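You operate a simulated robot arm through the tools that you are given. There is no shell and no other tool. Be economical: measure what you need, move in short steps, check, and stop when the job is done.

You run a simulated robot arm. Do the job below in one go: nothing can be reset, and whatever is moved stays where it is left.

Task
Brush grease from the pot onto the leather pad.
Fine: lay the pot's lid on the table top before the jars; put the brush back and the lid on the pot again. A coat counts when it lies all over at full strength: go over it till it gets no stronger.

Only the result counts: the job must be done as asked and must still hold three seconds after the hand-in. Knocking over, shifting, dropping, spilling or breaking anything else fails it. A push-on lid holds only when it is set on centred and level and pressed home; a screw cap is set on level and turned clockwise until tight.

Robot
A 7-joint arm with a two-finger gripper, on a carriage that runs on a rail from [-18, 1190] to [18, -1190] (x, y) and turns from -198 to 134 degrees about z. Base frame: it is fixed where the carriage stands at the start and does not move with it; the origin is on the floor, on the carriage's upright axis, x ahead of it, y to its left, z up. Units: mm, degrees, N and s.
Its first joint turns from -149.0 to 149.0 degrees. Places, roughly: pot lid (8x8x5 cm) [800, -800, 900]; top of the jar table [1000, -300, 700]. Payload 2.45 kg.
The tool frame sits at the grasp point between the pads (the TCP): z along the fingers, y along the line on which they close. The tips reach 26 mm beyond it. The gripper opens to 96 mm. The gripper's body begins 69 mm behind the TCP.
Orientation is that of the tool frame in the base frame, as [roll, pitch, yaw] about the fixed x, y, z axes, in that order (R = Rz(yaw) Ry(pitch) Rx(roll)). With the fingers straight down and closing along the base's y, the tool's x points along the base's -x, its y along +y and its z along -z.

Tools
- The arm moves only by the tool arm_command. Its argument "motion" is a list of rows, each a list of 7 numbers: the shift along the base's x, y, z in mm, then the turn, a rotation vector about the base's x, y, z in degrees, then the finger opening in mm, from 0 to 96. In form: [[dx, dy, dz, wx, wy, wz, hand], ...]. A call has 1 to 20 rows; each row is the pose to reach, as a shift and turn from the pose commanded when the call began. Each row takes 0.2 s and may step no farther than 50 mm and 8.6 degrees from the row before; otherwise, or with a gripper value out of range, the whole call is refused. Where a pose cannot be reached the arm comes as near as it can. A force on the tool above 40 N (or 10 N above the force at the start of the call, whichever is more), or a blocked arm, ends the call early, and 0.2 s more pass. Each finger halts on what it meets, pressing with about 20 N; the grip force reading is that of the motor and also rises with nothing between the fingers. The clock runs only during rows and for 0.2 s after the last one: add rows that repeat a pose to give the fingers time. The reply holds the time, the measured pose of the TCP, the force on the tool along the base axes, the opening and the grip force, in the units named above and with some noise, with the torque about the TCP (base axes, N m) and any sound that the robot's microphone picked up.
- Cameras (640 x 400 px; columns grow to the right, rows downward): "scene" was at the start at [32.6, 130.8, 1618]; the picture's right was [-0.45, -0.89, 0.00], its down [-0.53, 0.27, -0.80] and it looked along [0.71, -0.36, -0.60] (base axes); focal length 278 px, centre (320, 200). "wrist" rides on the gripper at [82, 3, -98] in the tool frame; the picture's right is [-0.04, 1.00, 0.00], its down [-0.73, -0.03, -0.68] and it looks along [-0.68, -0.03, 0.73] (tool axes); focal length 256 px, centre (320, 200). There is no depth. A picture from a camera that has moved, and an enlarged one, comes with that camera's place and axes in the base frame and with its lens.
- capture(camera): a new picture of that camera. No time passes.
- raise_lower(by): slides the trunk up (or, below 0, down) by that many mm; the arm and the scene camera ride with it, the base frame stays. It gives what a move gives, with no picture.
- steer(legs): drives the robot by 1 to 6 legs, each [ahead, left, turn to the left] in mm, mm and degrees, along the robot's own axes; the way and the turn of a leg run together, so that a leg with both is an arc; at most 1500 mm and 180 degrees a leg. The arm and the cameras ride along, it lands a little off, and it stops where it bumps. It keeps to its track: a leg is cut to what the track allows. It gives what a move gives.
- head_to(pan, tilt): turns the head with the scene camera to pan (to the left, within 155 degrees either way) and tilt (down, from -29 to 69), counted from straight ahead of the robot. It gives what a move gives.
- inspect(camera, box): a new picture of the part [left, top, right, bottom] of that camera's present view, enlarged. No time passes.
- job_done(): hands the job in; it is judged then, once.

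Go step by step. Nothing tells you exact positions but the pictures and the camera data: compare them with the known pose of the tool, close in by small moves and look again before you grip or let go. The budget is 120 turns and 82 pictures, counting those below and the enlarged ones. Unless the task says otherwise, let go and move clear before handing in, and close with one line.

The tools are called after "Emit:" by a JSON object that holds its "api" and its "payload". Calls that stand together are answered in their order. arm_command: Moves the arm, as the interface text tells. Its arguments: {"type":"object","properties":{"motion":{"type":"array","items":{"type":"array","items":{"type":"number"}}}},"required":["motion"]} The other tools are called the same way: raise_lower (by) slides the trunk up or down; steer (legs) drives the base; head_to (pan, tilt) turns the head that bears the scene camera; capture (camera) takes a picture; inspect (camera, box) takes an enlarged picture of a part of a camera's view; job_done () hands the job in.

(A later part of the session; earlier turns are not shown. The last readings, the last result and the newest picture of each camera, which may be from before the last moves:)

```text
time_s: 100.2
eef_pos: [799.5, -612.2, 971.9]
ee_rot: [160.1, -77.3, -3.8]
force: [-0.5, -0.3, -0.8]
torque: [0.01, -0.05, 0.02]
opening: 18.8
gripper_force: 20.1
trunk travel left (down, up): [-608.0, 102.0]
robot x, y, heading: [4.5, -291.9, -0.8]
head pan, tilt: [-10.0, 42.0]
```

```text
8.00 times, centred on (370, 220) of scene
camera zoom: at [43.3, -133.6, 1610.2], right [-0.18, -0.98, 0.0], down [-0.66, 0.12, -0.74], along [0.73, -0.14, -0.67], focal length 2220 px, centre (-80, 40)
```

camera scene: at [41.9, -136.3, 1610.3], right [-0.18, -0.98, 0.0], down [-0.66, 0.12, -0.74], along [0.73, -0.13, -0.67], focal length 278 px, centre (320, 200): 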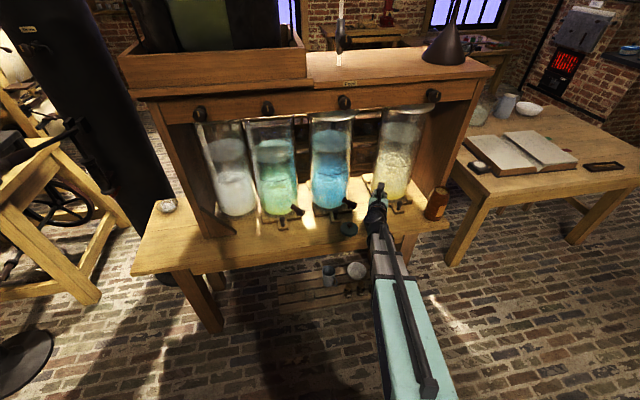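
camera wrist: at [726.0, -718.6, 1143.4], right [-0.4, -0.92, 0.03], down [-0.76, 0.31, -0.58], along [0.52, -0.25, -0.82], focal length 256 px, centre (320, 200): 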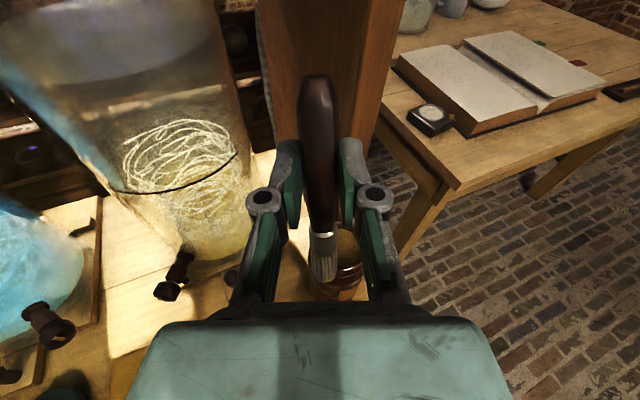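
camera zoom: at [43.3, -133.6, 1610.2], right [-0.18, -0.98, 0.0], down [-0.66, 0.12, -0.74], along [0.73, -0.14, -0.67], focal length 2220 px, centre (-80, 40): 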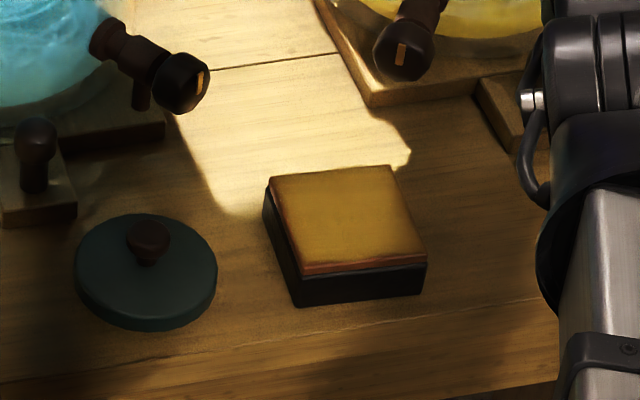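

The centre looks saturated, the edges slightly weaker. To be safe I load the brush once more: raise, shift left, drive back.

Emit:
{"api": "arm_command", "payload": {"motion": [[0, 20, 20, 0, 0, 0, 5], [0, 60, 40, 0, 0, 0, 5], [0, 100, 60, 0, 0, 0, 5], [0, 115, 72, 0, 0, 0, 5]]}}

Emit:
{"api": "steer", "payload": {"legs": [[0, -250, 0]]}}

Emit:
{"api": "inspect", "payload": {"camera": "wrist", "box": [240, 180, 400, 320]}}

```text
time_s: 101.2
eef_pos: [802.7, -496.9, 1042.9]
ee_rot: [162.9, -77.4, -6.4]
force: [0.3, -0.2, 0.1]
torque: [0.04, 0.0, 0.0]
opening: 19.2
gripper_force: 20.3
trunk travel left (down, up): [-608.0, 102.0]
robot x, y, heading: [1.5, -286.4, -0.8]
head pan, tilt: [-10.0, 42.0]
```

```text
time_s: 103.0
eef_pos: [805.8, -745.3, 1042.0]
ee_rot: [162.9, -77.3, -6.3]
force: [0.2, 0.6, 0.1]
torque: [-0.01, 0.02, -0.03]
opening: 18.7
gripper_force: 20.1
trunk travel left (down, up): [-608.0, 102.0]
robot x, y, heading: [8.3, -538.7, -0.8]
head pan, tilt: [-10.0, 42.0]
```

```text
2.86 times, centred on (320, 250) of wrist
camera zoom: at [733.4, -711.9, 1144.1], right [-0.4, -0.92, 0.03], down [-0.75, 0.31, -0.58], along [0.52, -0.25, -0.82], focal length 731 px, centre (320, 57)
```

zoom: 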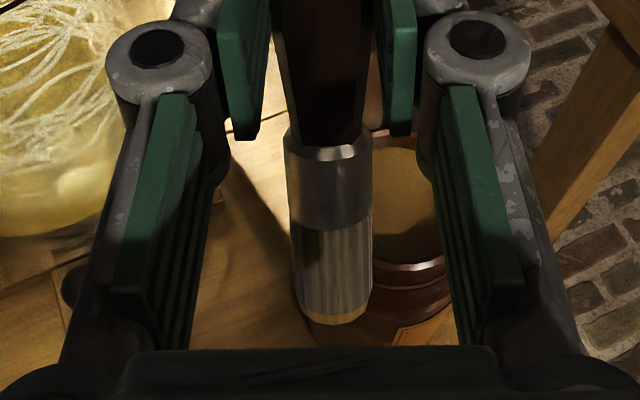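

The brush tip still carries some grease. I dip again with the updated tip offset (-28,+3,-89).

Emit:
{"api": "arm_command", "payload": {"motion": [[20, -20, 0, 0, 0, 0, 5], [40, -42, -10, 0, 0, 0, 5], [56, -60, -30, 0, 0, 0, 5], [56, -60, -60, 0, 0, 0, 5], [56, -60, -75, 0, 0, 0, 5]]}}

Emit:
{"api": "inspect", "payload": {"camera": "wrist", "box": [240, 180, 400, 320]}}

```text
time_s: 104.2
eef_pos: [859.7, -805.7, 967.1]
ee_rot: [162.7, -77.5, -6.1]
force: [-0.1, 16.3, 2.8]
torque: [-0.62, -0.18, 0.69]
opening: 22.2
gripper_force: 20.0
trunk travel left (down, up): [-608.0, 102.0]
robot x, y, heading: [9.0, -537.6, -0.8]
head pan, tilt: [-10.0, 42.0]
```

```text
2.86 times, centred on (320, 250) of wrist
camera zoom: at [788.4, -772.2, 1069.0], right [-0.4, -0.92, 0.03], down [-0.75, 0.31, -0.58], along [0.52, -0.25, -0.82], focal length 731 px, centre (320, 57)
```

zoom: 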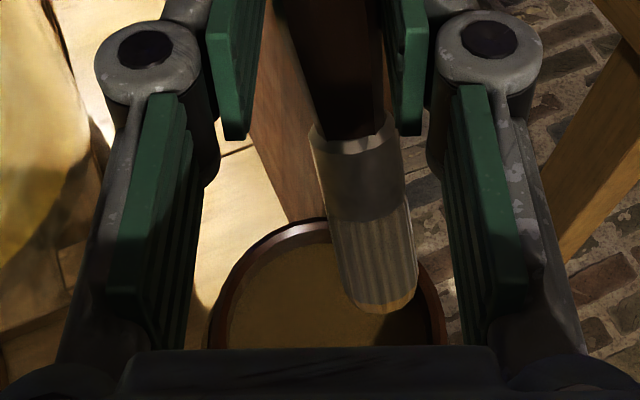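

A side force of 16 N shows the handle top touching the cabinet's side panel. I back off toward the robot at once.

Emit:
{"api": "arm_command", "payload": {"motion": [[-10, 3, 2, 0, 0, 0, 5], [-25, 8, 10, 0, 0, 0, 5], [-40, 20, 25, 0, 0, 0, 5]]}}

Emit:
{"api": "capture", "payload": {"camera": "wrist"}}

Emit:
{"api": "capture", "payload": {"camera": "scene"}}

```text
time_s: 105.0
eef_pos: [820.9, -787.3, 991.7]
ee_rot: [163.1, -77.3, -6.8]
force: [-0.6, -0.1, 0.2]
torque: [-0.02, 0.03, -0.01]
opening: 19.1
gripper_force: 19.6
trunk travel left (down, up): [-608.0, 102.0]
robot x, y, heading: [8.1, -540.0, -0.8]
head pan, tilt: [-10.0, 42.0]
```

```text
13 pictures are left
camera wrist: at [749.1, -752.8, 1093.9], right [-0.4, -0.92, 0.03], down [-0.75, 0.32, -0.57], along [0.52, -0.25, -0.82], focal length 256 px, centre (320, 200)
```

wrist: 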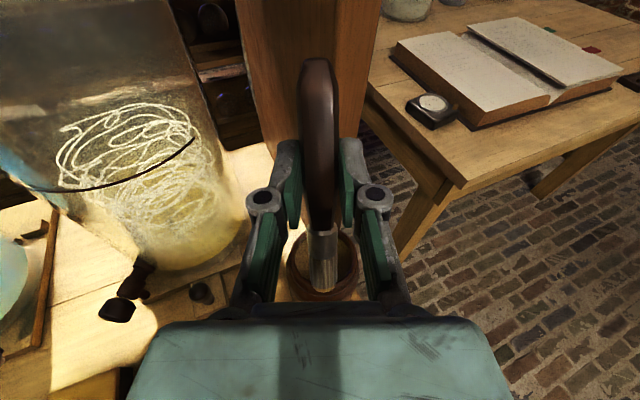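

```text
12 pictures are left
camera scene: at [47.1, -382.8, 1610.3], right [-0.19, -0.98, 0.0], down [-0.66, 0.12, -0.74], along [0.73, -0.14, -0.67], focal length 278 px, centre (320, 200)
```

scene: 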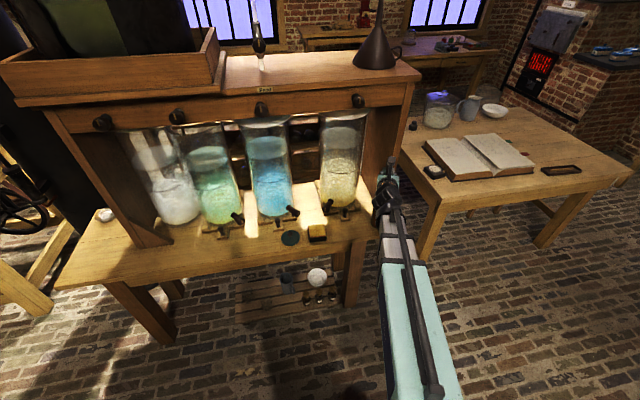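

Nothing was disturbed and the brush re-centred. I dip again keeping the hand further from the panel (TCP x≈844).

Emit:
{"api": "arm_command", "payload": {"motion": [[12, -8, 0, 0, 0, 0, 5], [23, -16, -10, 0, 0, 0, 5], [23, -16, -30, 0, 0, 0, 5], [23, -16, -50, 0, 0, 0, 5], [23, -16, -60, 0, 0, 0, 5], [23, -16, -66, 0, 0, 0, 5]]}}

Emit:
{"api": "inspect", "payload": {"camera": "wrist", "box": [220, 160, 420, 320]}}

```text
time_s: 106.4
eef_pos: [842.0, -801.7, 925.3]
ee_rot: [163.1, -77.4, -6.7]
force: [-1.5, 1.0, 0.4]
torque: [0.05, -0.02, 0.0]
opening: 19.1
gripper_force: 19.6
trunk travel left (down, up): [-608.0, 102.0]
robot x, y, heading: [7.1, -534.0, -0.6]
head pan, tilt: [-10.0, 42.0]
```

```text
2.50 times, centred on (320, 240) of wrist
camera zoom: at [770.6, -767.5, 1028.1], right [-0.4, -0.92, 0.02], down [-0.75, 0.31, -0.58], along [0.52, -0.25, -0.82], focal length 640 px, centre (320, 100)
```

zoom: 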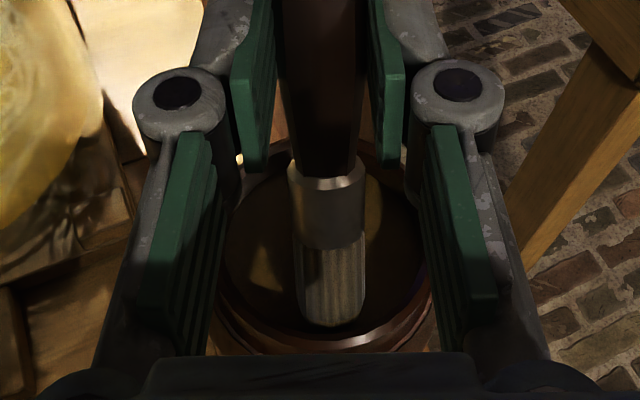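

The tip is inside but near the front wall; I shift 6 mm back and lower to the grease.

Emit:
{"api": "arm_command", "payload": {"motion": [[6, 0, 0, 0, 0, 0, 5], [6, 0, -3, 0, 0, 0, 5], [6, 0, -6, 0, 0, 0, 5]]}}

```text
time_s: 107.2
eef_pos: [849.3, -803.0, 922.5]
ee_rot: [162.7, -77.6, -6.2]
force: [-5.9, 3.4, 17.3]
torque: [-0.06, -0.17, -0.04]
opening: 18.9
gripper_force: 19.6
trunk travel left (down, up): [-608.0, 102.0]
robot x, y, heading: [11.5, -536.2, -0.7]
head pan, tilt: [-10.0, 42.0]
```

Contact with the grease. Swirl, lift out, and drive back.

Emit:
{"api": "arm_command", "payload": {"motion": [[0, 0, 2, 0, 0, 0, 5], [0, 6, 2, 0, 0, 0, 5], [-2, 0, 2, 0, 0, 0, 5], [0, -5, 2, 0, 0, 0, 5], [0, 0, 2, 0, 0, 0, 5], [0, 0, 20, 0, 0, 0, 5], [0, 0, 55, 0, 0, 0, 5], [-10, 0, 95, 0, 0, 0, 5], [-35, 25, 122, 0, 0, 0, 5], [-55, 50, 122, 0, 0, 0, 5]]}}

Emit:
{"api": "steer", "payload": {"legs": [[0, 248, 0]]}}

```text
time_s: 109.4
eef_pos: [793.5, -750.5, 1041.2]
ee_rot: [163.1, -77.4, -6.7]
force: [0.0, -0.6, -0.7]
torque: [-0.05, -0.01, -0.02]
opening: 19.0
gripper_force: 20.2
trunk travel left (down, up): [-608.0, 102.0]
robot x, y, heading: [5.5, -536.0, -0.6]
head pan, tilt: [-10.0, 42.0]
```

```text
time_s: 111.2
eef_pos: [792.0, -507.2, 1041.6]
ee_rot: [162.9, -77.4, -6.2]
force: [-0.8, -0.5, -0.5]
torque: [0.01, 0.02, 0.0]
opening: 19.1
gripper_force: 19.7
trunk travel left (down, up): [-608.0, 102.0]
robot x, y, heading: [6.7, -295.3, -0.7]
head pan, tilt: [-10.0, 42.0]
```

Now over the pad centre and down to near contact.

Emit:
{"api": "arm_command", "payload": {"motion": [[20, -6, -40, 0, 0, 0, 5], [38, -12, -82, 0, 0, 0, 5], [49, -14, -125, 0, 0, 0, 5], [49, -14, -170, 0, 0, 0, 5], [49, -14, -205, 0, 0, 0, 5], [49, -14, -216, 0, 0, 0, 5], [49, -14, -221, 0, 0, 0, 5]]}}

Emit:
{"api": "inspect", "payload": {"camera": "wrist", "box": [240, 180, 400, 320]}}

```text
time_s: 112.8
eef_pos: [839.6, -521.0, 820.1]
ee_rot: [162.7, -77.3, -6.1]
force: [0.3, 0.1, -0.1]
torque: [-0.01, -0.01, 0.02]
opening: 18.9
gripper_force: 20.2
trunk travel left (down, up): [-608.0, 102.0]
robot x, y, heading: [4.3, -294.8, -0.5]
head pan, tilt: [-10.0, 42.0]
```

```text
2.86 times, centred on (320, 250) of wrist
camera zoom: at [767.3, -487.1, 921.7], right [-0.4, -0.92, 0.03], down [-0.76, 0.31, -0.58], along [0.52, -0.25, -0.82], focal length 731 px, centre (320, 57)
```

zoom: 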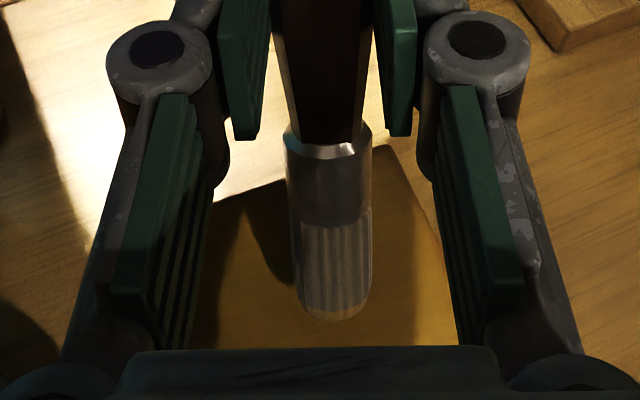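

Emit:
{"api": "arm_command", "payload": {"motion": [[0, 0, -2, 0, 0, 0, 5], [0, 0, -4, 0, 0, 0, 5]]}}

```text
time_s: 113.4
eef_pos: [839.9, -521.3, 815.6]
ee_rot: [163.0, -77.4, -6.3]
force: [0.0, -0.2, -0.8]
torque: [0.0, -0.03, -0.04]
opening: 18.8
gripper_force: 20.1
trunk travel left (down, up): [-608.0, 102.0]
robot x, y, heading: [8.7, -295.6, -0.4]
head pan, tilt: [-10.0, 42.0]
```

Emit:
{"api": "arm_command", "payload": {"motion": [[0, 0, -2, 0, 0, 0, 5], [0, 0, -4, 0, 0, 0, 5]]}}

```text
time_s: 114.0
eef_pos: [840.8, -522.2, 814.5]
ee_rot: [162.3, -77.6, -5.6]
force: [4.9, -1.0, 16.0]
torque: [-0.08, -0.18, 0.02]
opening: 19.1
gripper_force: 20.2
trunk travel left (down, up): [-608.0, 102.0]
robot x, y, heading: [1.0, -298.9, -0.5]
head pan, tilt: [-10.0, 42.0]
```

Contact again (16 N). I ease 1 mm and brush the full surface cross-wise with the fresh load.

Emit:
{"api": "arm_command", "payload": {"motion": [[-15, 16, 1, 0, 0, 0, 5], [-29, 33, 1, 0, 0, 0, 5], [-29, 11, 1, 0, 0, 0, 5], [-29, -11, 1, 0, 0, 0, 5], [-29, -33, 1, 0, 0, 0, 5], [-19, -33, 1, 0, 0, 0, 5], [-19, -11, 0.5, 0, 0, 0, 5], [-19, 11, 0.5, 0, 0, 0, 5], [-19, 33, 0.5, 0, 0, 0, 5], [-9, 33, 0.5, 0, 0, 0, 5], [-9, 11, 0.5, 0, 0, 0, 5], [-9, -11, 0.5, 0, 0, 0, 5], [-9, -33, 0.5, 0, 0, 0, 5], [1, -33, 0, 0, 0, 0, 5], [1, -11, 0, 0, 0, 0, 5], [1, 11, 0, 0, 0, 0, 5], [1, 33, 0, 0, 0, 0, 5]]}}

Emit:
{"api": "arm_command", "payload": {"motion": [[10, 0, 0, 0, 0, 0, 5], [10, -22, 0, 0, 0, 0, 5], [10, -44, 0, 0, 0, 0, 5], [10, -66, 0, 0, 0, 0, 5], [20, -66, 0, 0, 0, 0, 5], [20, -44, 0, 0, 0, 0, 5], [20, -22, 0, 0, 0, 0, 5], [20, 0, 0, 0, 0, 0, 5], [30, 0, -0.5, 0, 0, 0, 5], [30, -22, -0.5, 0, 0, 0, 5], [30, -44, -0.5, 0, 0, 0, 5], [30, -66, -0.5, 0, 0, 0, 5], [15, -66, -0.5, 0, 0, 0, 5], [0, -66, -0.5, 0, 0, 0, 5], [-15, -66, -0.5, 0, 0, 0, 5], [-29, -66, -0.5, 0, 0, 0, 5], [-29, -44, -0.5, 0, 0, 0, 5], [-29, -22, -0.5, 0, 0, 0, 5], [-29, 0, -0.5, 0, 0, 0, 5]]}}

```text
time_s: 117.6
eef_pos: [840.5, -488.8, 811.6]
ee_rot: [162.7, -77.5, -6.1]
force: [0.8, -1.5, 8.0]
torque: [-0.02, 0.16, 0.01]
opening: 19.0
gripper_force: 19.5
trunk travel left (down, up): [-608.0, 102.0]
robot x, y, heading: [5.0, -300.0, -0.6]
head pan, tilt: [-10.0, 42.0]
```

```text
time_s: 121.6
eef_pos: [810.0, -488.6, 811.2]
ee_rot: [162.8, -77.4, -6.3]
force: [-0.3, 0.1, -0.2]
torque: [0.0, 0.0, 0.0]
opening: 19.0
gripper_force: 20.4
trunk travel left (down, up): [-608.0, 102.0]
robot x, y, heading: [8.3, -296.3, -0.4]
head pan, tilt: [-10.0, 42.0]
```

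I finish with lengthwise strokes including the left edge, slightly lower.

Emit:
{"api": "arm_command", "payload": {"motion": [[0, 0, -2, 0, 0, 0, 5], [20, 0, -2, 0, 0, 0, 5], [40, 0, -2, 0, 0, 0, 5], [58, 0, -2, 0, 0, 0, 5], [58, -13, -2, 0, 0, 0, 5], [30, -13, -2, 0, 0, 0, 5], [0, -13, -2, 0, 0, 0, 5], [0, -26, -2.5, 0, 0, 0, 5], [30, -26, -2.5, 0, 0, 0, 5], [58, -26, -2.5, 0, 0, 0, 5], [58, -40, -2.5, 0, 0, 0, 5], [30, -40, -2.5, 0, 0, 0, 5], [0, -40, -2.5, 0, 0, 0, 5], [0, -53, -3, 0, 0, 0, 5], [30, -53, -3, 0, 0, 0, 5], [58, -53, -3, 0, 0, 0, 5], [58, -66, -3, 0, 0, 0, 5], [30, -66, -3, 0, 0, 0, 5], [0, -66, -3, 0, 0, 0, 5], [15, -50, -3, 0, 0, 0, 5]]}}

Emit:
{"api": "arm_command", "payload": {"motion": [[0, 0, 30, 0, 0, 0, 5], [-5, 0, 75, 0, 0, 0, 5], [-10, -25, 115, 0, 0, 0, 5], [-20, -50, 150, 0, 0, 0, 5], [-25, -75, 170, 0, 0, 0, 5]]}}

Emit:
{"api": "inspect", "payload": {"camera": "scene", "box": [335, 195, 405, 245]}}

```text
time_s: 125.8
eef_pos: [826.1, -540.2, 808.3]
ee_rot: [162.8, -77.4, -6.1]
force: [-1.8, -1.6, 7.0]
torque: [-0.02, 0.31, 0.04]
opening: 19.3
gripper_force: 20.3
trunk travel left (down, up): [-608.0, 102.0]
robot x, y, heading: [7.2, -296.1, -0.2]
head pan, tilt: [-10.0, 42.0]
```

```text
time_s: 127.0
eef_pos: [803.6, -615.3, 979.9]
ee_rot: [156.1, -77.0, 0.2]
force: [0.0, 1.0, -0.1]
torque: [0.04, -0.04, -0.07]
opening: 19.1
gripper_force: 19.5
trunk travel left (down, up): [-608.0, 102.0]
robot x, y, heading: [3.4, -304.0, -0.2]
head pan, tilt: [-10.0, 42.0]
```

```text
8.00 times, centred on (370, 220) of scene
camera zoom: at [42.9, -142.5, 1610.2], right [-0.18, -0.98, 0.0], down [-0.66, 0.12, -0.74], along [0.73, -0.13, -0.67], focal length 2220 px, centre (-80, 40)
```

zoom: 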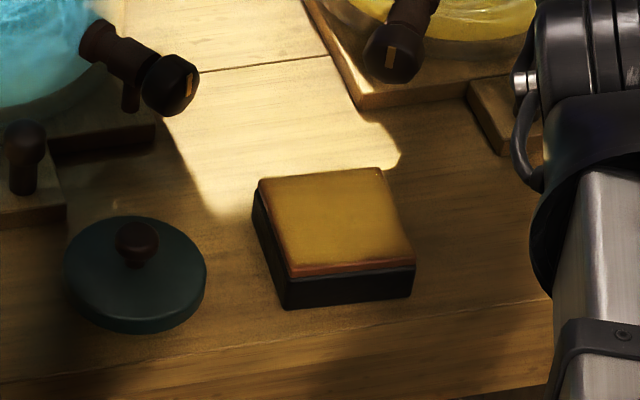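

No further change: the coat is full; the dark fringe is the pad's bevel. Now I return the brush: first untilt the hand while moving back left at height.

Emit:
{"api": "arm_command", "payload": {"motion": [[-3, 20, 10, 3.21, 7.12, 0, 5], [-6, 45, 20, 6.42, 14.24, 0, 5], [-9, 75, 30, 9.63, 21.36, 0, 5], [-12, 105, 35, 12.84, 28.48, 0, 5], [-15, 135, 35, 16.05, 35.6, 0, 5], [-18, 165, 35, 19.26, 42.72, 0, 5], [-20, 195, 35, 22.47, 49.84, 0, 5], [-20, 225, 35, 25.68, 56.96, 0, 5], [-20, 255, 35, 28.89, 64.08, 0, 5], [-20, 280, 35, 32.1, 71.2, 0, 5]]}}

```text
time_s: 129.2
eef_pos: [782.2, -329.9, 1021.0]
ee_rot: [165.4, -6.8, -19.9]
force: [0.2, -0.1, 0.0]
torque: [-0.02, 0.0, -0.01]
opening: 19.1
gripper_force: 19.5
out of reach, approached as far as the arm can: row 1, 2, 3, 4, 5, 6, 7, 8, 9, 10
trunk travel left (down, up): [-608.0, 102.0]
robot x, y, heading: [2.5, -298.7, -0.3]
head pan, tilt: [-10.0, 42.0]
```

Nearly upright. Next I yaw the hand back by +109° toward the home orientation and move above the brush's place.

Emit:
{"api": "arm_command", "payload": {"motion": [[0, 5, 0, 0, 0, 8, 5], [0, 12, 0, 0, 0, 16, 5], [0, 20, 0, 0, 0, 24, 5], [2, 28, 0, 0, 0, 32, 5], [4, 36, 0, 0, 0, 40, 5], [6, 44, 0, 0, 0, 48, 5], [8, 52, 0, 0, 0, 56, 5], [10, 60, 0, 0, 0, 64, 5], [12, 68, 0, 0, 0, 72, 5], [14, 76, 0, 0, 0, 80, 5], [16, 84, 0, 0, 0, 88, 5], [18, 92, 0, 0, 0, 96, 5], [20, 98, 0, 0, 0, 104, 5], [22, 105, 0, 0, 0, 110, 5]]}}

```text
time_s: 132.2
eef_pos: [793.9, -173.4, 1010.0]
ee_rot: [159.7, 10.4, 84.9]
force: [0.7, 1.4, 0.1]
torque: [-0.04, -0.02, 0.03]
opening: 19.3
gripper_force: 20.1
out of reach, approached as far as the arm can: row 4, 5, 6, 7, 8, 9, 10, 11, 12, 13, 14
trunk travel left (down, up): [-608.0, 102.0]
robot x, y, heading: [6.4, -303.0, -0.5]
head pan, tilt: [-10.0, 42.0]
```

Some joint limit still tilts the hand by ~22°. I command the correction toward straight down.

Emit:
{"api": "arm_command", "payload": {"motion": [[3, -10, 0, 2.9, 4.85, 0, 5], [6, -20, 0, 5.8, 9.7, 0, 5], [10, -35, 0, 8.7, 14.55, 0, 5], [14, -50, 0, 11.6, 19.4, 0, 5], [14, -50, 0, 11.6, 19.4, 0, 5]]}}

```text
time_s: 133.4
eef_pos: [804.6, -222.5, 1017.5]
ee_rot: [177.1, 15.5, 86.3]
force: [0.4, 0.4, -0.7]
torque: [0.04, 0.0, 0.01]
opening: 19.2
gripper_force: 20.0
out of reach, approached as far as the arm can: row 1, 2, 3, 4, 5
trunk travel left (down, up): [-608.0, 102.0]
robot x, y, heading: [5.2, -300.9, -0.3]
head pan, tilt: [-10.0, 42.0]
```

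The hand still leans 15°. At grasp time the robot stood at y≈-549, so I drive back there and bring the arm back left to that known good configuration.

Emit:
{"api": "steer", "payload": {"legs": [[0, -245, 0]]}}

Emit:
{"api": "arm_command", "payload": {"motion": [[0, 30, 0, 0, 0, 0, 5], [0, 70, 0, 0, 0, 0, 5], [0, 110, 0, 0, 0, 0, 5], [0, 150, 0, 4, 0, 0, 5], [0, 190, 0, 8, 0, 0, 5], [0, 225, 0, 12, 0, 0, 5], [0, 245, 0, 15.7, 0, 0, 5], [0, 245, 0, 15.7, 0, 0, 5]]}}

```text
time_s: 135.2
eef_pos: [808.5, -472.0, 1017.1]
ee_rot: [176.9, 15.6, 86.2]
force: [-0.3, -0.4, -0.8]
torque: [0.02, -0.02, 0.0]
opening: 19.0
gripper_force: 20.5
trunk travel left (down, up): [-608.0, 102.0]
robot x, y, heading: [6.2, -546.9, -0.6]
head pan, tilt: [-10.0, 42.0]
```

```text
time_s: 137.0
eef_pos: [805.7, -231.2, 1020.5]
ee_rot: [171.0, 13.3, 85.1]
force: [-0.6, -0.1, 0.3]
torque: [0.02, 0.0, 0.03]
opening: 19.3
gripper_force: 19.8
out of reach, approached as far as the arm can: row 4, 5, 6, 7, 8
trunk travel left (down, up): [-608.0, 102.0]
robot x, y, heading: [6.6, -546.8, -0.5]
head pan, tilt: [-10.0, 42.0]
```

Still blocked: an inner joint sits at a limit from the tilted work. I retrace the original path: back to (728,-629) with the yaw it had there, then straighten.

Emit:
{"api": "arm_command", "payload": {"motion": [[-7, -35, 0, 0, 0, -8, 5], [-14, -70, 0, 0, 0, -16, 5], [-21, -105, 0, 0, 0, -24, 5], [-28, -140, 0, 0, 0, -32, 5], [-35, -175, 0, 0, 0, -40, 5], [-42, -210, 0, 0, 0, -48, 5], [-49, -245, 0, 0, 0, -56, 5], [-56, -280, 0, 0, 0, -64, 5], [-63, -315, 0, 0, 0, -72, 5], [-70, -350, 0, 0, 0, -78, 5], [-75, -385, 0, 0, 0, -80, 5], [-75, -400, 0, 0, 0, -80, 5]]}}

Emit:
{"api": "arm_command", "payload": {"motion": [[0, 0, 0, 2.3, -3.3, 0, 5], [0, 0, 0, 4.5, -6.6, 0, 5], [0, 0, 0, 6.8, -9.9, 0, 5], [0, 0, 0, 9, -13.2, 0, 5], [0, 0, 0, 9, -13.2, 0, 5]]}}

```text
time_s: 139.6
eef_pos: [731.2, -625.0, 1024.9]
ee_rot: [166.7, 14.3, 5.5]
force: [0.2, -0.4, 0.3]
torque: [-0.01, -0.01, 0.01]
opening: 19.1
gripper_force: 19.9
out of reach, approached as far as the arm can: row 7, 8, 9, 10, 11, 12
trunk travel left (down, up): [-608.0, 102.0]
robot x, y, heading: [7.6, -548.3, -0.5]
head pan, tilt: [-10.0, 42.0]
```

```text
time_s: 140.8
eef_pos: [732.0, -623.1, 1032.3]
ee_rot: [164.2, 1.9, 6.1]
force: [-0.1, 0.5, 0.1]
torque: [-0.01, -0.01, -0.01]
opening: 19.5
gripper_force: 19.8
out of reach, approached as far as the arm can: row 1, 2, 3, 4, 5
trunk travel left (down, up): [-608.0, 102.0]
robot x, y, heading: [8.2, -545.9, -0.5]
head pan, tilt: [-10.0, 42.0]
```

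The hand keeps a constant ~16° sideways lean. I look at the arm's shape to understand which joint is stuck.

Emit:
{"api": "head_to", "payload": {"pan": -15, "tilt": 55}}

Emit:
{"api": "capture", "payload": {"camera": "scene"}}

```text
time_s: 141.6
eef_pos: [733.1, -622.6, 1032.7]
ee_rot: [164.3, 2.0, 6.0]
force: [0.6, 0.1, -0.7]
torque: [0.01, -0.01, -0.01]
opening: 19.2
gripper_force: 19.8
trunk travel left (down, up): [-608.0, 102.0]
robot x, y, heading: [11.4, -545.5, -0.5]
head pan, tilt: [-15.0, 55.0]
```

```text
8 pictures are left
camera scene: at [34.2, -395.3, 1592.6], right [-0.27, -0.96, 0.0], down [-0.79, 0.22, -0.57], along [0.55, -0.15, -0.82], focal length 278 px, centre (320, 200)
```

scene: 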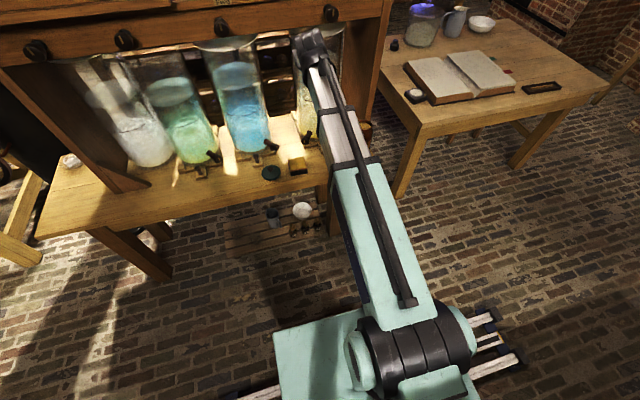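

The arm is telescopic; its wrist roll flipped while the hand was aligned with the forearm, so it's now against that joint's stop. I'll unwind: pull back into free space, point the hand forward, swing it right→up around the forearm, then pitch down through the axis.

Emit:
{"api": "arm_command", "payload": {"motion": [[-35, 0, -15, 0, 0, 0, 5], [-70, 0, -30, 0, 0, 0, 5], [-105, 0, -45, 0, 0, 0, 5], [-140, 0, -60, 0, 0, 0, 5], [-170, 0, -75, 0, 0, 0, 5], [-142, 0, -73, -0.29, -7.81, 2.29, 5], [-113, 0, -66, -0.58, -15.6, 4.6, 5], [-87, 2, -57, -0.87, -23.4, 6.9, 5], [-62, 5, -43, -1.16, -31.2, 9.15, 5], [-39, 9, -27, -1.45, -39, 11.4, 5], [-19, 14, -7, -1.74, -46.9, 13.7, 5], [-2, 20, 15, -2, -54.7, 16, 5]]}}

```text
time_s: 144.2
eef_pos: [730.5, -593.7, 1047.5]
ee_rot: [142.4, -49.4, 33.1]
force: [0.3, 0.5, -0.7]
torque: [-0.02, -0.01, -0.01]
opening: 19.0
gripper_force: 19.8
out of reach, approached as far as the arm can: row 10, 11, 12
trunk travel left (down, up): [-608.0, 102.0]
robot x, y, heading: [5.0, -545.4, -0.6]
head pan, tilt: [-15.0, 55.0]
```

The hand now points forward-right as planned. I swing it around the forearm axis (right, then up), first half.

Emit:
{"api": "arm_command", "payload": {"motion": [[-1, -21, 8, -7.83, -0.41, -2.39, 5], [-3, -40, 18, -15.66, -0.82, -4.79, 5], [-6, -57, 31, -23.49, -1.23, -7.18, 5], [-10, -73, 45, -31.32, -1.64, -9.58, 5], [-15, -86, 62, -39.15, -2.05, -11.97, 5], [-20, -96, 81, -46.98, -2.46, -14.36, 5], [-25, -104, 100, -54.81, -2.87, -16.76, 5], [-31, -109, 121, -62.64, -3.28, -19.15, 5], [-38, -110, 142, -70.47, -3.69, -21.55, 5], [-44, -109, 163, -78.3, -4.1, -23.94, 5]]}}

```text
time_s: 146.4
eef_pos: [686.6, -703.9, 1208.7]
ee_rot: [72.8, 0.8, 39.9]
force: [1.0, -0.5, -1.9]
torque: [-0.01, -0.02, 0.02]
opening: 18.8
gripper_force: 19.8
trunk travel left (down, up): [-608.0, 102.0]
robot x, y, heading: [8.8, -543.6, -0.4]
head pan, tilt: [-15.0, 55.0]
```

All reachable. Second half of the swing.

Emit:
{"api": "arm_command", "payload": {"motion": [[-6, 5, 20, -7.83, -0.41, -2.39, 5], [-13, 13, 39, -15.66, -0.82, -4.79, 5], [-19, 23, 58, -23.49, -1.23, -7.18, 5], [-25, 36, 74, -31.32, -1.64, -9.58, 5], [-30, 52, 89, -39.15, -2.05, -11.97, 5], [-35, 69, 101, -46.98, -2.46, -14.36, 5], [-39, 88, 111, -54.81, -2.87, -16.76, 5], [-42, 109, 118, -62.64, -3.28, -19.15, 5], [-44, 130, 122, -70.47, -3.69, -21.55, 5], [-46, 152, 123, -78.3, -4.1, -23.94, 5]]}}

```text
time_s: 148.6
eef_pos: [641.2, -551.4, 1331.6]
ee_rot: [-4.2, 22.3, -7.0]
force: [-0.2, -0.4, 0.5]
torque: [0.01, 0.0, 0.01]
opening: 18.8
gripper_force: 20.1
trunk travel left (down, up): [-608.0, 102.0]
robot x, y, heading: [7.4, -547.8, -0.6]
head pan, tilt: [-15.0, 55.0]
```

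The unwinding works. Now I pitch the hand down through the forearm axis.

Emit:
{"api": "arm_command", "payload": {"motion": [[26, 1, -13, -0.43, 8.25, 0, 5], [49, 2, -29, -0.86, 16.5, 0, 5], [70, 4, -49, -1.29, 24.75, 0, 5], [88, 5, -72, -1.72, 33, 0, 5], [103, 5, -97, -2.15, 41.25, 0, 5], [114, 6, -123, -2.58, 49.5, 0, 5], [120, 6, -151, -3.01, 57.75, 0, 5], [123, 6, -180, -3.44, 66, 0, 5], [122, 6, -209, -3.87, 74.25, 0, 5], [116, 6, -237, -4.3, 82.5, 0, 5], [107, 6, -264, -4.73, 90.75, 0, 5], [93, 5, -290, -5.16, 99, 0, 5]]}}

```text
time_s: 151.2
eef_pos: [731.0, -574.7, 1032.1]
ee_rot: [-167.6, 57.9, -159.7]
force: [0.2, -0.1, -1.5]
torque: [-0.02, 0.0, 0.0]
opening: 19.1
gripper_force: 19.8
out of reach, approached as far as the arm can: row 8, 9, 10, 11, 12
trunk travel left (down, up): [-608.0, 102.0]
robot x, y, heading: [8.3, -544.4, -0.5]
head pan, tilt: [-15.0, 55.0]
```

Emit:
{"api": "arm_command", "payload": {"motion": [[-17, -1, -23, -0.84, 8.35, 0, 5], [-36, -2, -44, -1.68, 16.7, 0, 5], [-59, -3, -61, -2.52, 25, 0, 5], [-80, -5, -72, -3.36, 33.4, 0, 5], [-100, -6, -76, -4.2, 41.7, 0, 5], [-120, -7, -76, -5.04, 50.1, 0, 5], [-130, -9, -76, -5.9, 58.4, 0, 5], [-130, -9, -76, -5.9, 58.4, 0, 5]]}}

```text
time_s: 153.0
eef_pos: [601.9, -584.6, 967.7]
ee_rot: [165.0, 5.7, -167.4]
force: [-1.1, 0.1, -0.3]
torque: [-0.03, 0.02, 0.02]
opening: 19.0
gripper_force: 20.1
out of reach, approached as far as the arm can: row 1, 2, 3, 4, 5, 6, 7, 8
trunk travel left (down, up): [-608.0, 102.0]
robot x, y, heading: [11.1, -543.7, -0.7]
head pan, tilt: [-15.0, 55.0]
```

The hand ended leaning left instead — which actually is the lean needed to lay the brush flat (its bristles point up relative to the hand). I keep this state and roll the hand about its own axis the free way round to bring the bristles back to -y.

Emit:
{"api": "arm_command", "payload": {"motion": [[0, 0, 0, -0.303, -2.247, 7.88, 5], [0, 0, 0, -0.606, -4.49, 15.76, 5], [0, 0, 0, -0.909, -6.74, 23.64, 5], [0, 0, 0, -1.212, -8.99, 31.52, 5], [0, 0, 0, -1.515, -11.24, 39.4, 5], [0, 0, 0, -1.818, -13.48, 47.28, 5], [0, 0, 0, -2.121, -15.73, 55.16, 5], [0, 0, 0, -2.424, -17.98, 63.04, 5], [0, 0, 0, -2.727, -20.22, 70.92, 5], [0, 0, 0, -3.03, -22.47, 78.8, 5], [0, 0, 0, -3.333, -24.72, 86.68, 5], [0, 0, 0, -3.636, -26.96, 94.56, 5], [0, 0, 0, -3.939, -29.21, 102.44, 5], [0, 0, 0, -4.242, -31.46, 110.32, 5], [0, 0, 0, -4.545, -33.7, 118.2, 5], [0, 0, 0, -4.848, -35.95, 126.08, 5], [0, 0, 0, -5.151, -38.2, 133.96, 5], [0, 0, 0, -5.454, -40.45, 141.84, 5], [0, 0, 0, -5.757, -42.7, 149.72, 5], [0, 0, 0, -6.06, -44.94, 157.6, 5]]}}

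```text
time_s: 157.2
eef_pos: [600.6, -584.7, 966.4]
ee_rot: [-163.9, -1.3, -2.7]
force: [-0.6, -0.2, -0.7]
torque: [0.01, 0.01, -0.04]
opening: 18.8
gripper_force: 20.3
trunk travel left (down, up): [-608.0, 102.0]
robot x, y, heading: [7.1, -547.3, -0.6]
head pan, tilt: [-15.0, 55.0]
```

All reachable. I finish the remaining ~93° and then drive left so the arm faces the brush's place squarely.

Emit:
{"api": "arm_command", "payload": {"motion": [[0, 0, 5, -0.311, -2.3, 8.07, 5], [0, 0, 10, -0.622, -4.6, 16.14, 5], [0, 0, 15, -0.933, -6.9, 24.21, 5], [0, 0, 20, -1.244, -9.2, 32.28, 5], [0, 0, 25, -1.555, -11.5, 40.35, 5], [0, 0, 30, -1.866, -13.8, 48.42, 5], [0, 0, 35, -2.177, -16.1, 56.49, 5], [0, 0, 40, -2.488, -18.4, 64.56, 5], [0, 0, 45, -2.799, -20.7, 72.63, 5], [0, 0, 50, -3.11, -23, 80.7, 5], [0, 0, 50, -3.421, -25.3, 88.77, 5]]}}

Emit:
{"api": "steer", "payload": {"legs": [[0, 345, 0]]}}

```text
time_s: 159.6
eef_pos: [600.1, -584.5, 1016.6]
ee_rot: [177.9, -15.7, 90.3]
force: [0.9, -0.7, -0.1]
torque: [-0.03, 0.0, -0.03]
opening: 18.9
gripper_force: 19.8
trunk travel left (down, up): [-608.0, 102.0]
robot x, y, heading: [5.6, -543.6, -0.5]
head pan, tilt: [-15.0, 55.0]
```

```text
time_s: 161.9
eef_pos: [595.1, -240.8, 1016.3]
ee_rot: [177.9, -15.9, 89.5]
force: [0.3, -0.2, -0.2]
torque: [-0.01, -0.02, 0.03]
opening: 19.0
gripper_force: 19.2
trunk travel left (down, up): [-608.0, 102.0]
robot x, y, heading: [4.1, -197.3, -1.4]
head pan, tilt: [-15.0, 55.0]
```

The hand is now yaw 90 with the helpful lean. I move above the brush's place and look at the brush in the grip.

Emit:
{"api": "arm_command", "payload": {"motion": [[40, 5, 0, 0, 0, 0, 5], [80, 10, 0, 0, 0, 0, 5], [120, 12, -20, 0, 0, 0, 5], [160, 14, -40, 0, 0, 0, 5], [195, 15, -70, 0, 0, 0, 5], [212, 15, -110, 0, 0, 0, 5], [212, 15, -150, 0, 0, 0, 5]]}}

Emit:
{"api": "capture", "payload": {"camera": "wrist"}}

```text
time_s: 163.5
eef_pos: [809.7, -227.4, 865.2]
ee_rot: [177.9, -16.0, 89.5]
force: [0.5, -0.3, -0.1]
torque: [0.0, 0.02, 0.0]
opening: 19.0
gripper_force: 20.0
trunk travel left (down, up): [-608.0, 102.0]
robot x, y, heading: [4.0, -198.9, -1.2]
head pan, tilt: [-15.0, 55.0]
```

```text
7 pictures are left
camera wrist: at [808.4, -175.3, 985.3], right [1.0, -0.06, 0.02], down [-0.06, -0.89, 0.45], along [0.0, -0.45, -0.89], focal length 256 px, centre (320, 200)
```

wrist: 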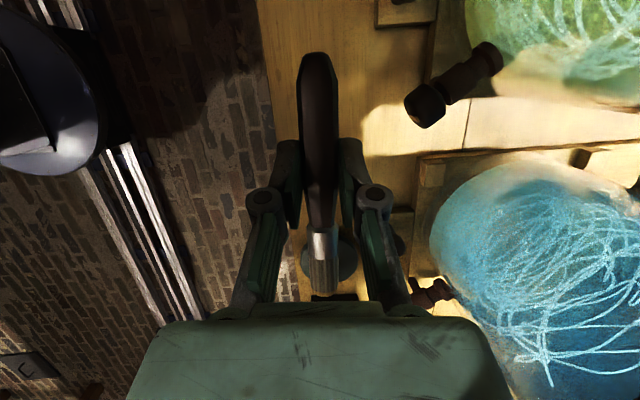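

The brush lies nearly horizontal in this pose, its tip about 85 mm ahead of the TCP. I shift to y=-243 so the tip lands at its old place and lower to just above the table.

Emit:
{"api": "arm_command", "payload": {"motion": [[0, -8, -40, 0, 0, 0, 5], [0, -16, -80, 0, 0, 0, 5], [0, -16, -110, 0, 0, 0, 5], [0, -16, -125, 0, 0, 0, 5], [0, -16, -130, 0, 0, 0, 5]]}}

Emit:
{"api": "capture", "payload": {"camera": "wrist"}}

```text
time_s: 164.7
eef_pos: [807.2, -242.5, 734.7]
ee_rot: [178.0, -15.8, 89.5]
force: [-0.1, -0.7, 2.5]
torque: [0.15, 0.07, -0.03]
opening: 19.1
gripper_force: 20.0
trunk travel left (down, up): [-608.0, 102.0]
robot x, y, heading: [3.1, -199.2, -1.0]
head pan, tilt: [-15.0, 55.0]
```

```text
6 pictures are left
camera wrist: at [806.5, -189.9, 854.0], right [1.0, -0.06, 0.02], down [-0.06, -0.89, 0.45], along [0.0, -0.45, -0.89], focal length 256 px, centre (320, 200)
```

wrist: 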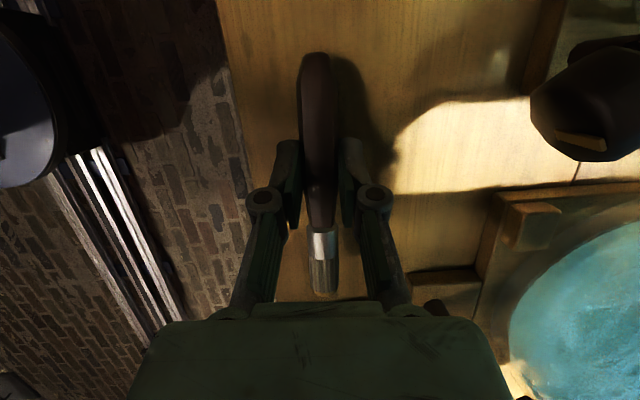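

The handle end just touches the table (2.5 N). I lower 4 mm more so the brush levels, then check force.

Emit:
{"api": "arm_command", "payload": {"motion": [[0, 0, -1, 0, 0, 0, 5], [0, 0, -2, 0, 0, 0, 5], [0, 0, -3, 0, 0, 0, 5], [0, 0, -4, 0, 0, 0, 5]]}}

```text
time_s: 165.7
eef_pos: [806.5, -242.3, 731.9]
ee_rot: [177.9, -15.7, 89.5]
force: [3.2, -1.4, 10.9]
torque: [0.61, 0.02, -0.17]
opening: 18.9
gripper_force: 19.9
trunk travel left (down, up): [-608.0, 102.0]
robot x, y, heading: [7.5, -193.7, -1.3]
head pan, tilt: [-15.0, 55.0]
```

Emit:
{"api": "arm_command", "payload": {"motion": [[0, 0, -1, 0, 0, 0, 5], [0, 0, -2, 0, 0, 0, 5], [0, 0, -2, 0, 0, 0, 5]]}}

```text
time_s: 166.5
eef_pos: [806.5, -242.5, 731.7]
ee_rot: [178.0, -15.8, 89.6]
force: [-1.3, 2.0, 9.3]
torque: [0.6, 0.12, 0.06]
opening: 19.1
gripper_force: 19.7
trunk travel left (down, up): [-608.0, 102.0]
robot x, y, heading: [2.4, -200.4, -1.2]
head pan, tilt: [-15.0, 55.0]
```

Emit:
{"api": "arm_command", "payload": {"motion": [[0, 0, -1, 0, 0, 0, 5], [0, 0, -2, 0, 0, 0, 5], [0, 0, -3, 0, 0, 0, 5]]}}

```text
time_s: 167.3
eef_pos: [806.6, -242.8, 728.7]
ee_rot: [177.8, -15.8, 89.5]
force: [2.4, -2.9, 20.0]
torque: [0.45, 0.18, 0.06]
opening: 19.0
gripper_force: 19.9
trunk travel left (down, up): [-608.0, 102.0]
robot x, y, heading: [-0.7, -197.6, -1.0]
head pan, tilt: [-15.0, 55.0]
```

Fingers/handle now rest near the table. I ease up 1 mm and open slowly.

Emit:
{"api": "arm_command", "payload": {"motion": [[0, 0, 1.5, 0, 0, 0, 15], [0, 0, 1.5, 0, 0, 0, 20], [0, 0, 1.5, 0, 0, 0, 24], [0, 0, 1.5, 0, 0, 0, 30], [0, 0, 2, 0, 0, 0, 44], [0, 0, 2, 0, 0, 0, 50]]}}

Emit:
{"api": "capture", "payload": {"camera": "wrist"}}

```text
time_s: 168.7
eef_pos: [807.8, -241.9, 729.0]
ee_rot: [178.0, -15.8, 89.4]
force: [0.4, -0.8, -0.5]
torque: [0.0, 0.0, 0.0]
opening: 50.0
gripper_force: 0.1
trunk travel left (down, up): [-608.0, 102.0]
robot x, y, heading: [4.5, -195.8, -1.1]
head pan, tilt: [-15.0, 55.0]
```

```text
5 pictures are left
camera wrist: at [806.9, -189.0, 847.2], right [1.0, -0.06, 0.02], down [-0.06, -0.89, 0.45], along [-0.01, -0.45, -0.89], focal length 256 px, centre (320, 200)
```

wrist: 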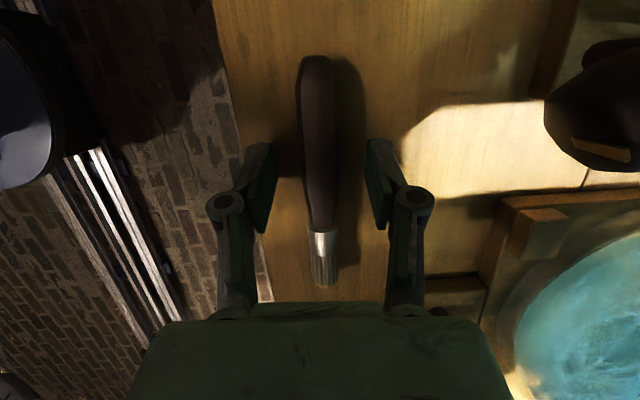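

The brush is back at its old place (tip y≈-328, end ≈-183). For the lid I need a truly vertical hand, so I now unwind the wrist properly: rise, pull back, point forward, with the wrist exactly in front of the robot's axis.

Emit:
{"api": "arm_command", "payload": {"motion": [[0, 0, 40, 0, 0, 0, 50], [0, 0, 85, 0, 0, 0, 50], [-20, 15, 125, 0, 0, 0, 50], [-60, 35, 145, 0, 0, 0, 50], [-100, 50, 165, 0, 0, 0, 50], [-140, 65, 185, 0, 0, 0, 50], [-180, 80, 205, 0, 0, 0, 50], [-220, 92, 220, 0, 0, 0, 50], [-248, 99, 229, 0, 0, 0, 50], [-222, 99, 231, 0, -7.22, -2.03, 50], [-196, 97, 236, 0, -14.44, -4.06, 50], [-171, 95, 244, 0, -21.66, -6.09, 50], [-148, 92, 255, 0, -28.9, -8.1, 50], [-126, 88, 269, 0, -36.1, -10.2, 50], [-107, 83, 285, 0, -43.3, -12.2, 50]]}}

```text
time_s: 171.9
eef_pos: [700.4, -165.5, 1015.4]
ee_rot: [132.6, -16.7, 90.2]
force: [-0.1, 0.0, 0.6]
torque: [0.0, -0.04, 0.01]
opening: 50.1
gripper_force: 0.1
out of reach, approached as far as the arm can: row 12, 13, 14, 15
trunk travel left (down, up): [-608.0, 102.0]
robot x, y, heading: [3.0, -194.3, -1.2]
head pan, tilt: [-15.0, 55.0]
```

Now swing the hand around the forearm: left, then up.

Emit:
{"api": "arm_command", "payload": {"motion": [[0, 18, 7, 8.165, 0, 0, 50], [0, 36, 16, 16.33, 0, 0, 50], [0, 51, 28, 24.5, 0, 0, 50], [0, 65, 42, 32.66, 0, 0, 50], [0, 77, 57, 40.83, 0, 0, 50], [0, 86, 74, 48.99, 0, 0, 50], [0, 94, 92, 57.16, 0, 0, 50], [0, 98, 111, 65.32, 0, 0, 50], [0, 100, 130, 73.49, 0, 0, 50], [0, 99, 149, 81.65, 0, 0, 50], [0, 95, 168, 89.82, 0, 0, 50], [0, 88, 186, 97.98, 0, 0, 50], [0, 80, 203, 106.15, 0, 0, 50], [0, 68, 219, 114.31, 0, 0, 50], [0, 56, 232, 122.5, 0, 0, 50], [0, 40, 244, 130.6, 0, 0, 50], [0, 23, 253, 138.8, 0, 0, 50], [0, 6, 260, 147, 0, 0, 50], [0, -12, 264, 155.1, 0, 0, 50], [0, -31.5, 265, 163.3, 0, 0, 50]]}}

```text
time_s: 176.1
eef_pos: [700.3, -198.2, 1276.6]
ee_rot: [-47.2, -0.5, -89.7]
force: [-0.3, 0.1, 0.9]
torque: [0.01, 0.01, 0.01]
opening: 50.1
gripper_force: 0.0
trunk travel left (down, up): [-608.0, 102.0]
robot x, y, heading: [0.9, -195.2, -1.1]
head pan, tilt: [-15.0, 55.0]
```

Hand is up-forward; I trim the small azimuth error first so the crossing goes exactly through the forearm axis.

Emit:
{"api": "arm_command", "payload": {"motion": [[0, 1, 0, 0, 0, -0.8, 50], [0, 1.7, 0, 0, 0, -0.8, 50]]}}

```text
time_s: 176.7
eef_pos: [700.6, -195.2, 1276.7]
ee_rot: [-47.2, -0.6, -90.5]
force: [0.0, -0.3, -0.4]
torque: [0.0, 0.0, -0.01]
opening: 50.0
gripper_force: 0.1
trunk travel left (down, up): [-608.0, 102.0]
robot x, y, heading: [3.0, -200.1, -1.0]
head pan, tilt: [-15.0, 55.0]
```

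Emit:
{"api": "arm_command", "payload": {"motion": [[18, -1, -23, 0, 8.3, 0, 50], [33, -1, -47, 0, 16.6, 0, 50], [44, -1, -74, 0, 24.9, 0, 50], [50, -1, -102, 0, 33.2, 0, 50], [53, -1, -131, 0, 41.5, 0, 50], [52, -1, -160, 0, 49.8, 0, 50], [46, -1, -189, 0, 58.1, 0, 50], [36, -1, -216, 0, 66.4, 0, 50], [23, -1, -241, 0, 74.7, 0, 50], [6, -1, -265, 0, 83, 0, 50]]}}

```text
time_s: 178.9
eef_pos: [706.0, -198.1, 1011.9]
ee_rot: [-130.2, -0.6, -89.4]
force: [-0.3, 0.0, -0.3]
torque: [0.01, 0.01, 0.04]
opening: 49.9
gripper_force: 0.1
trunk travel left (down, up): [-608.0, 102.0]
robot x, y, heading: [4.1, -199.5, -1.0]
head pan, tilt: [-15.0, 55.0]
```

Crossed cleanly. I finish to straight down, then yaw back to the original 180°.

Emit:
{"api": "arm_command", "payload": {"motion": [[0, 0, -8, 0, 8.3, 0, 50], [0, 0, -16, 0, 16.6, 0, 50], [0, 0, -24, 0, 24.9, 0, 50], [0, 0, -32, 0, 33.2, 0, 50], [0, 0, -40, 0, 41.5, 0, 50], [0, 0, -40, 0, 49.8, 0, 50]]}}

Emit:
{"api": "arm_command", "payload": {"motion": [[0, -10, 0, 0, 0, -8.2, 50], [0, -20, 0, 0, 0, -16.4, 50], [5, -30, 0, 0, 0, -24.6, 50], [10, -40, 0, 0, 0, -32.8, 50], [20, -55, 0, 0, 0, -41, 50], [30, -70, 0, 0, 0, -49.2, 50], [40, -85, 0, 0, 0, -57.4, 50], [50, -105, 0, 0, 0, -65.6, 50], [60, -125, 0, 0, 0, -73.8, 50], [70, -145, 0, 0, 0, -82, 50], [80, -165, 0, 0, 0, -90.4, 50]]}}

```text
time_s: 180.3
eef_pos: [705.8, -197.2, 972.6]
ee_rot: [179.8, 0.1, -89.3]
force: [1.2, 0.6, 0.6]
torque: [-0.02, -0.01, -0.01]
opening: 50.2
gripper_force: 0.0
trunk travel left (down, up): [-608.0, 102.0]
robot x, y, heading: [-0.9, -197.5, -0.9]
head pan, tilt: [-15.0, 55.0]
```

```text
time_s: 182.7
eef_pos: [786.8, -363.5, 970.5]
ee_rot: [-180.0, 0.0, -179.8]
force: [-0.3, 0.0, 0.0]
torque: [-0.01, -0.01, 0.01]
opening: 50.1
gripper_force: 0.1
trunk travel left (down, up): [-608.0, 102.0]
robot x, y, heading: [4.5, -192.4, -1.1]
head pan, tilt: [-15.0, 55.0]
```

The wrist is restored. I drive back to y≈-547 and go above the lid.

Emit:
{"api": "steer", "payload": {"legs": [[0, -352, 1.0]]}}

```text
time_s: 184.9
eef_pos: [794.0, -683.4, 970.5]
ee_rot: [180.0, -0.1, -178.6]
force: [0.7, 0.0, -0.7]
torque: [0.02, -0.04, 0.04]
opening: 50.0
gripper_force: 0.1
trunk travel left (down, up): [-608.0, 102.0]
robot x, y, heading: [5.9, -531.1, 0.1]
head pan, tilt: [-15.0, 55.0]
```

Emit:
{"api": "arm_command", "payload": {"motion": [[0, 40, 0, 0, 0, -1.3, 50], [3, 85, 0, 0, 0, -1.3, 50], [6, 130, 0, 0, 0, -1.3, 50], [9, 175, -10, 0, 0, -1.3, 50], [12, 220, -20, 0, 0, -1.3, 50], [16, 260, -40, 0, 0, -1.3, 50], [19.5, 281, -75, 0, 0, -1.3, 50], [19.5, 281, -120, 0, 0, -1.3, 50], [19.5, 281, -160, 0, 0, -1.3, 50]]}}

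Emit:
{"api": "capture", "payload": {"camera": "wrist"}}

```text
time_s: 186.9
eef_pos: [812.6, -402.6, 809.7]
ee_rot: [180.0, 0.1, -179.8]
force: [0.5, -0.4, 0.5]
torque: [0.01, -0.01, -0.03]
opening: 50.4
gripper_force: 0.2
trunk travel left (down, up): [-608.0, 102.0]
robot x, y, heading: [10.8, -532.8, 0.2]
head pan, tilt: [-15.0, 55.0]
```

```text
4 pictures are left
camera wrist: at [730.4, -398.5, 910.1], right [0.04, 1.0, 0.0], down [0.73, -0.03, 0.68], along [0.68, -0.03, -0.73], focal length 256 px, centre (320, 200)
```

wrist: 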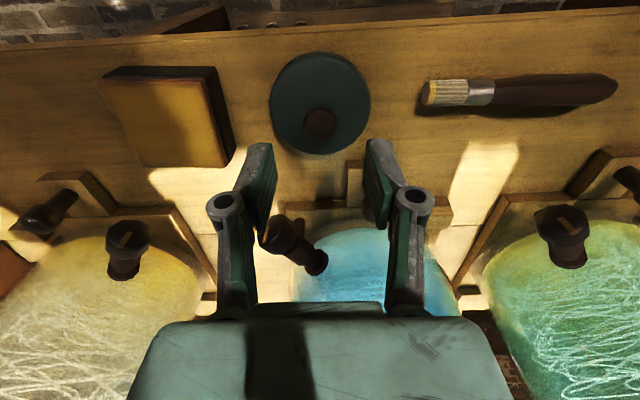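

The knob is straight below at (813,-402). I descend to the earlier grip height and close.

Emit:
{"api": "arm_command", "payload": {"motion": [[0.5, 0, -30, 0, 0, 0, 50], [0.5, 0, -50, 0, 0, 0, 50], [0.5, 0, -57, 0, 0, 0, 50], [0.5, 0, -57, 0, 0, 0, 35], [0.5, 0, -57, 0, 0, 0, 20], [0.5, 0, -57, 0, 0, 0, 10], [0.5, 0, -57, 0, 0, 0, 10]]}}

```text
time_s: 188.5
eef_pos: [812.9, -403.8, 753.9]
ee_rot: [-179.9, -0.1, -179.8]
force: [1.4, 0.3, 0.3]
torque: [-0.01, -0.01, 0.0]
opening: 22.9
gripper_force: 19.8
trunk travel left (down, up): [-608.0, 102.0]
robot x, y, heading: [9.8, -532.2, -0.1]
head pan, tilt: [-15.0, 55.0]
```

Knob gripped. I lift and carry the lid over to the pot at a safe height.

Emit:
{"api": "arm_command", "payload": {"motion": [[0, 0, 20, 0, 0, 0, 10], [0, 0, 65, 0, 0, 0, 10], [0, 0, 110, 0, 0, 0, 10], [-5, 0, 155, 0, 0, 0, 10], [-10, 0, 200, 0, 0, 0, 10], [-15, -20, 235, 0, 0, 0, 10], [-20, -65, 238, 0, 0, 0, 10], [-20, -110, 238, 0, 0, 0, 10], [-20, -155, 238, 0, 0, 0, 10], [-20, -200, 238, 0, 0, 0, 10], [-20, -245, 238, 0, 0, 0, 10], [-20, -290, 238, 0, 0, 0, 10], [-15, -335, 238, 0, 0, 0, 10], [-5, -375, 238, 0, 0, 0, 10], [15, -400, 235, 0, 0, 0, 10], [25, -400, 215, 0, 0, 0, 10], [25, -400, 180, 0, 0, 0, 10]]}}

Emit:
{"api": "arm_command", "payload": {"motion": [[0, 0, 0, 0, 0, 0, 10]]}}

Emit:
{"api": "head_to", "payload": {"pan": -22, "tilt": 42}}

```text
time_s: 192.1
eef_pos: [841.0, -799.8, 930.9]
ee_rot: [-179.8, 0.1, -179.8]
force: [0.6, -0.3, -1.0]
torque: [0.0, 0.04, 0.0]
opening: 23.1
gripper_force: 19.4
trunk travel left (down, up): [-608.0, 102.0]
robot x, y, heading: [8.6, -533.6, -0.1]
head pan, tilt: [-15.0, 55.0]
```

```text
time_s: 192.5
eef_pos: [841.1, -801.5, 930.7]
ee_rot: [-179.9, 0.0, -179.7]
force: [0.1, 1.1, -0.1]
torque: [0.0, 0.0, -0.01]
opening: 23.0
gripper_force: 20.0
trunk travel left (down, up): [-608.0, 102.0]
robot x, y, heading: [7.1, -532.0, -0.1]
head pan, tilt: [-15.0, 55.0]
```

```text
time_s: 193.2
eef_pos: [840.9, -800.0, 929.9]
ee_rot: [180.0, 0.0, -179.9]
force: [0.8, -0.2, -0.2]
torque: [-0.03, 0.02, -0.02]
opening: 22.7
gripper_force: 20.1
trunk travel left (down, up): [-608.0, 102.0]
robot x, y, heading: [5.7, -534.2, 0.1]
head pan, tilt: [-22.0, 42.0]
```

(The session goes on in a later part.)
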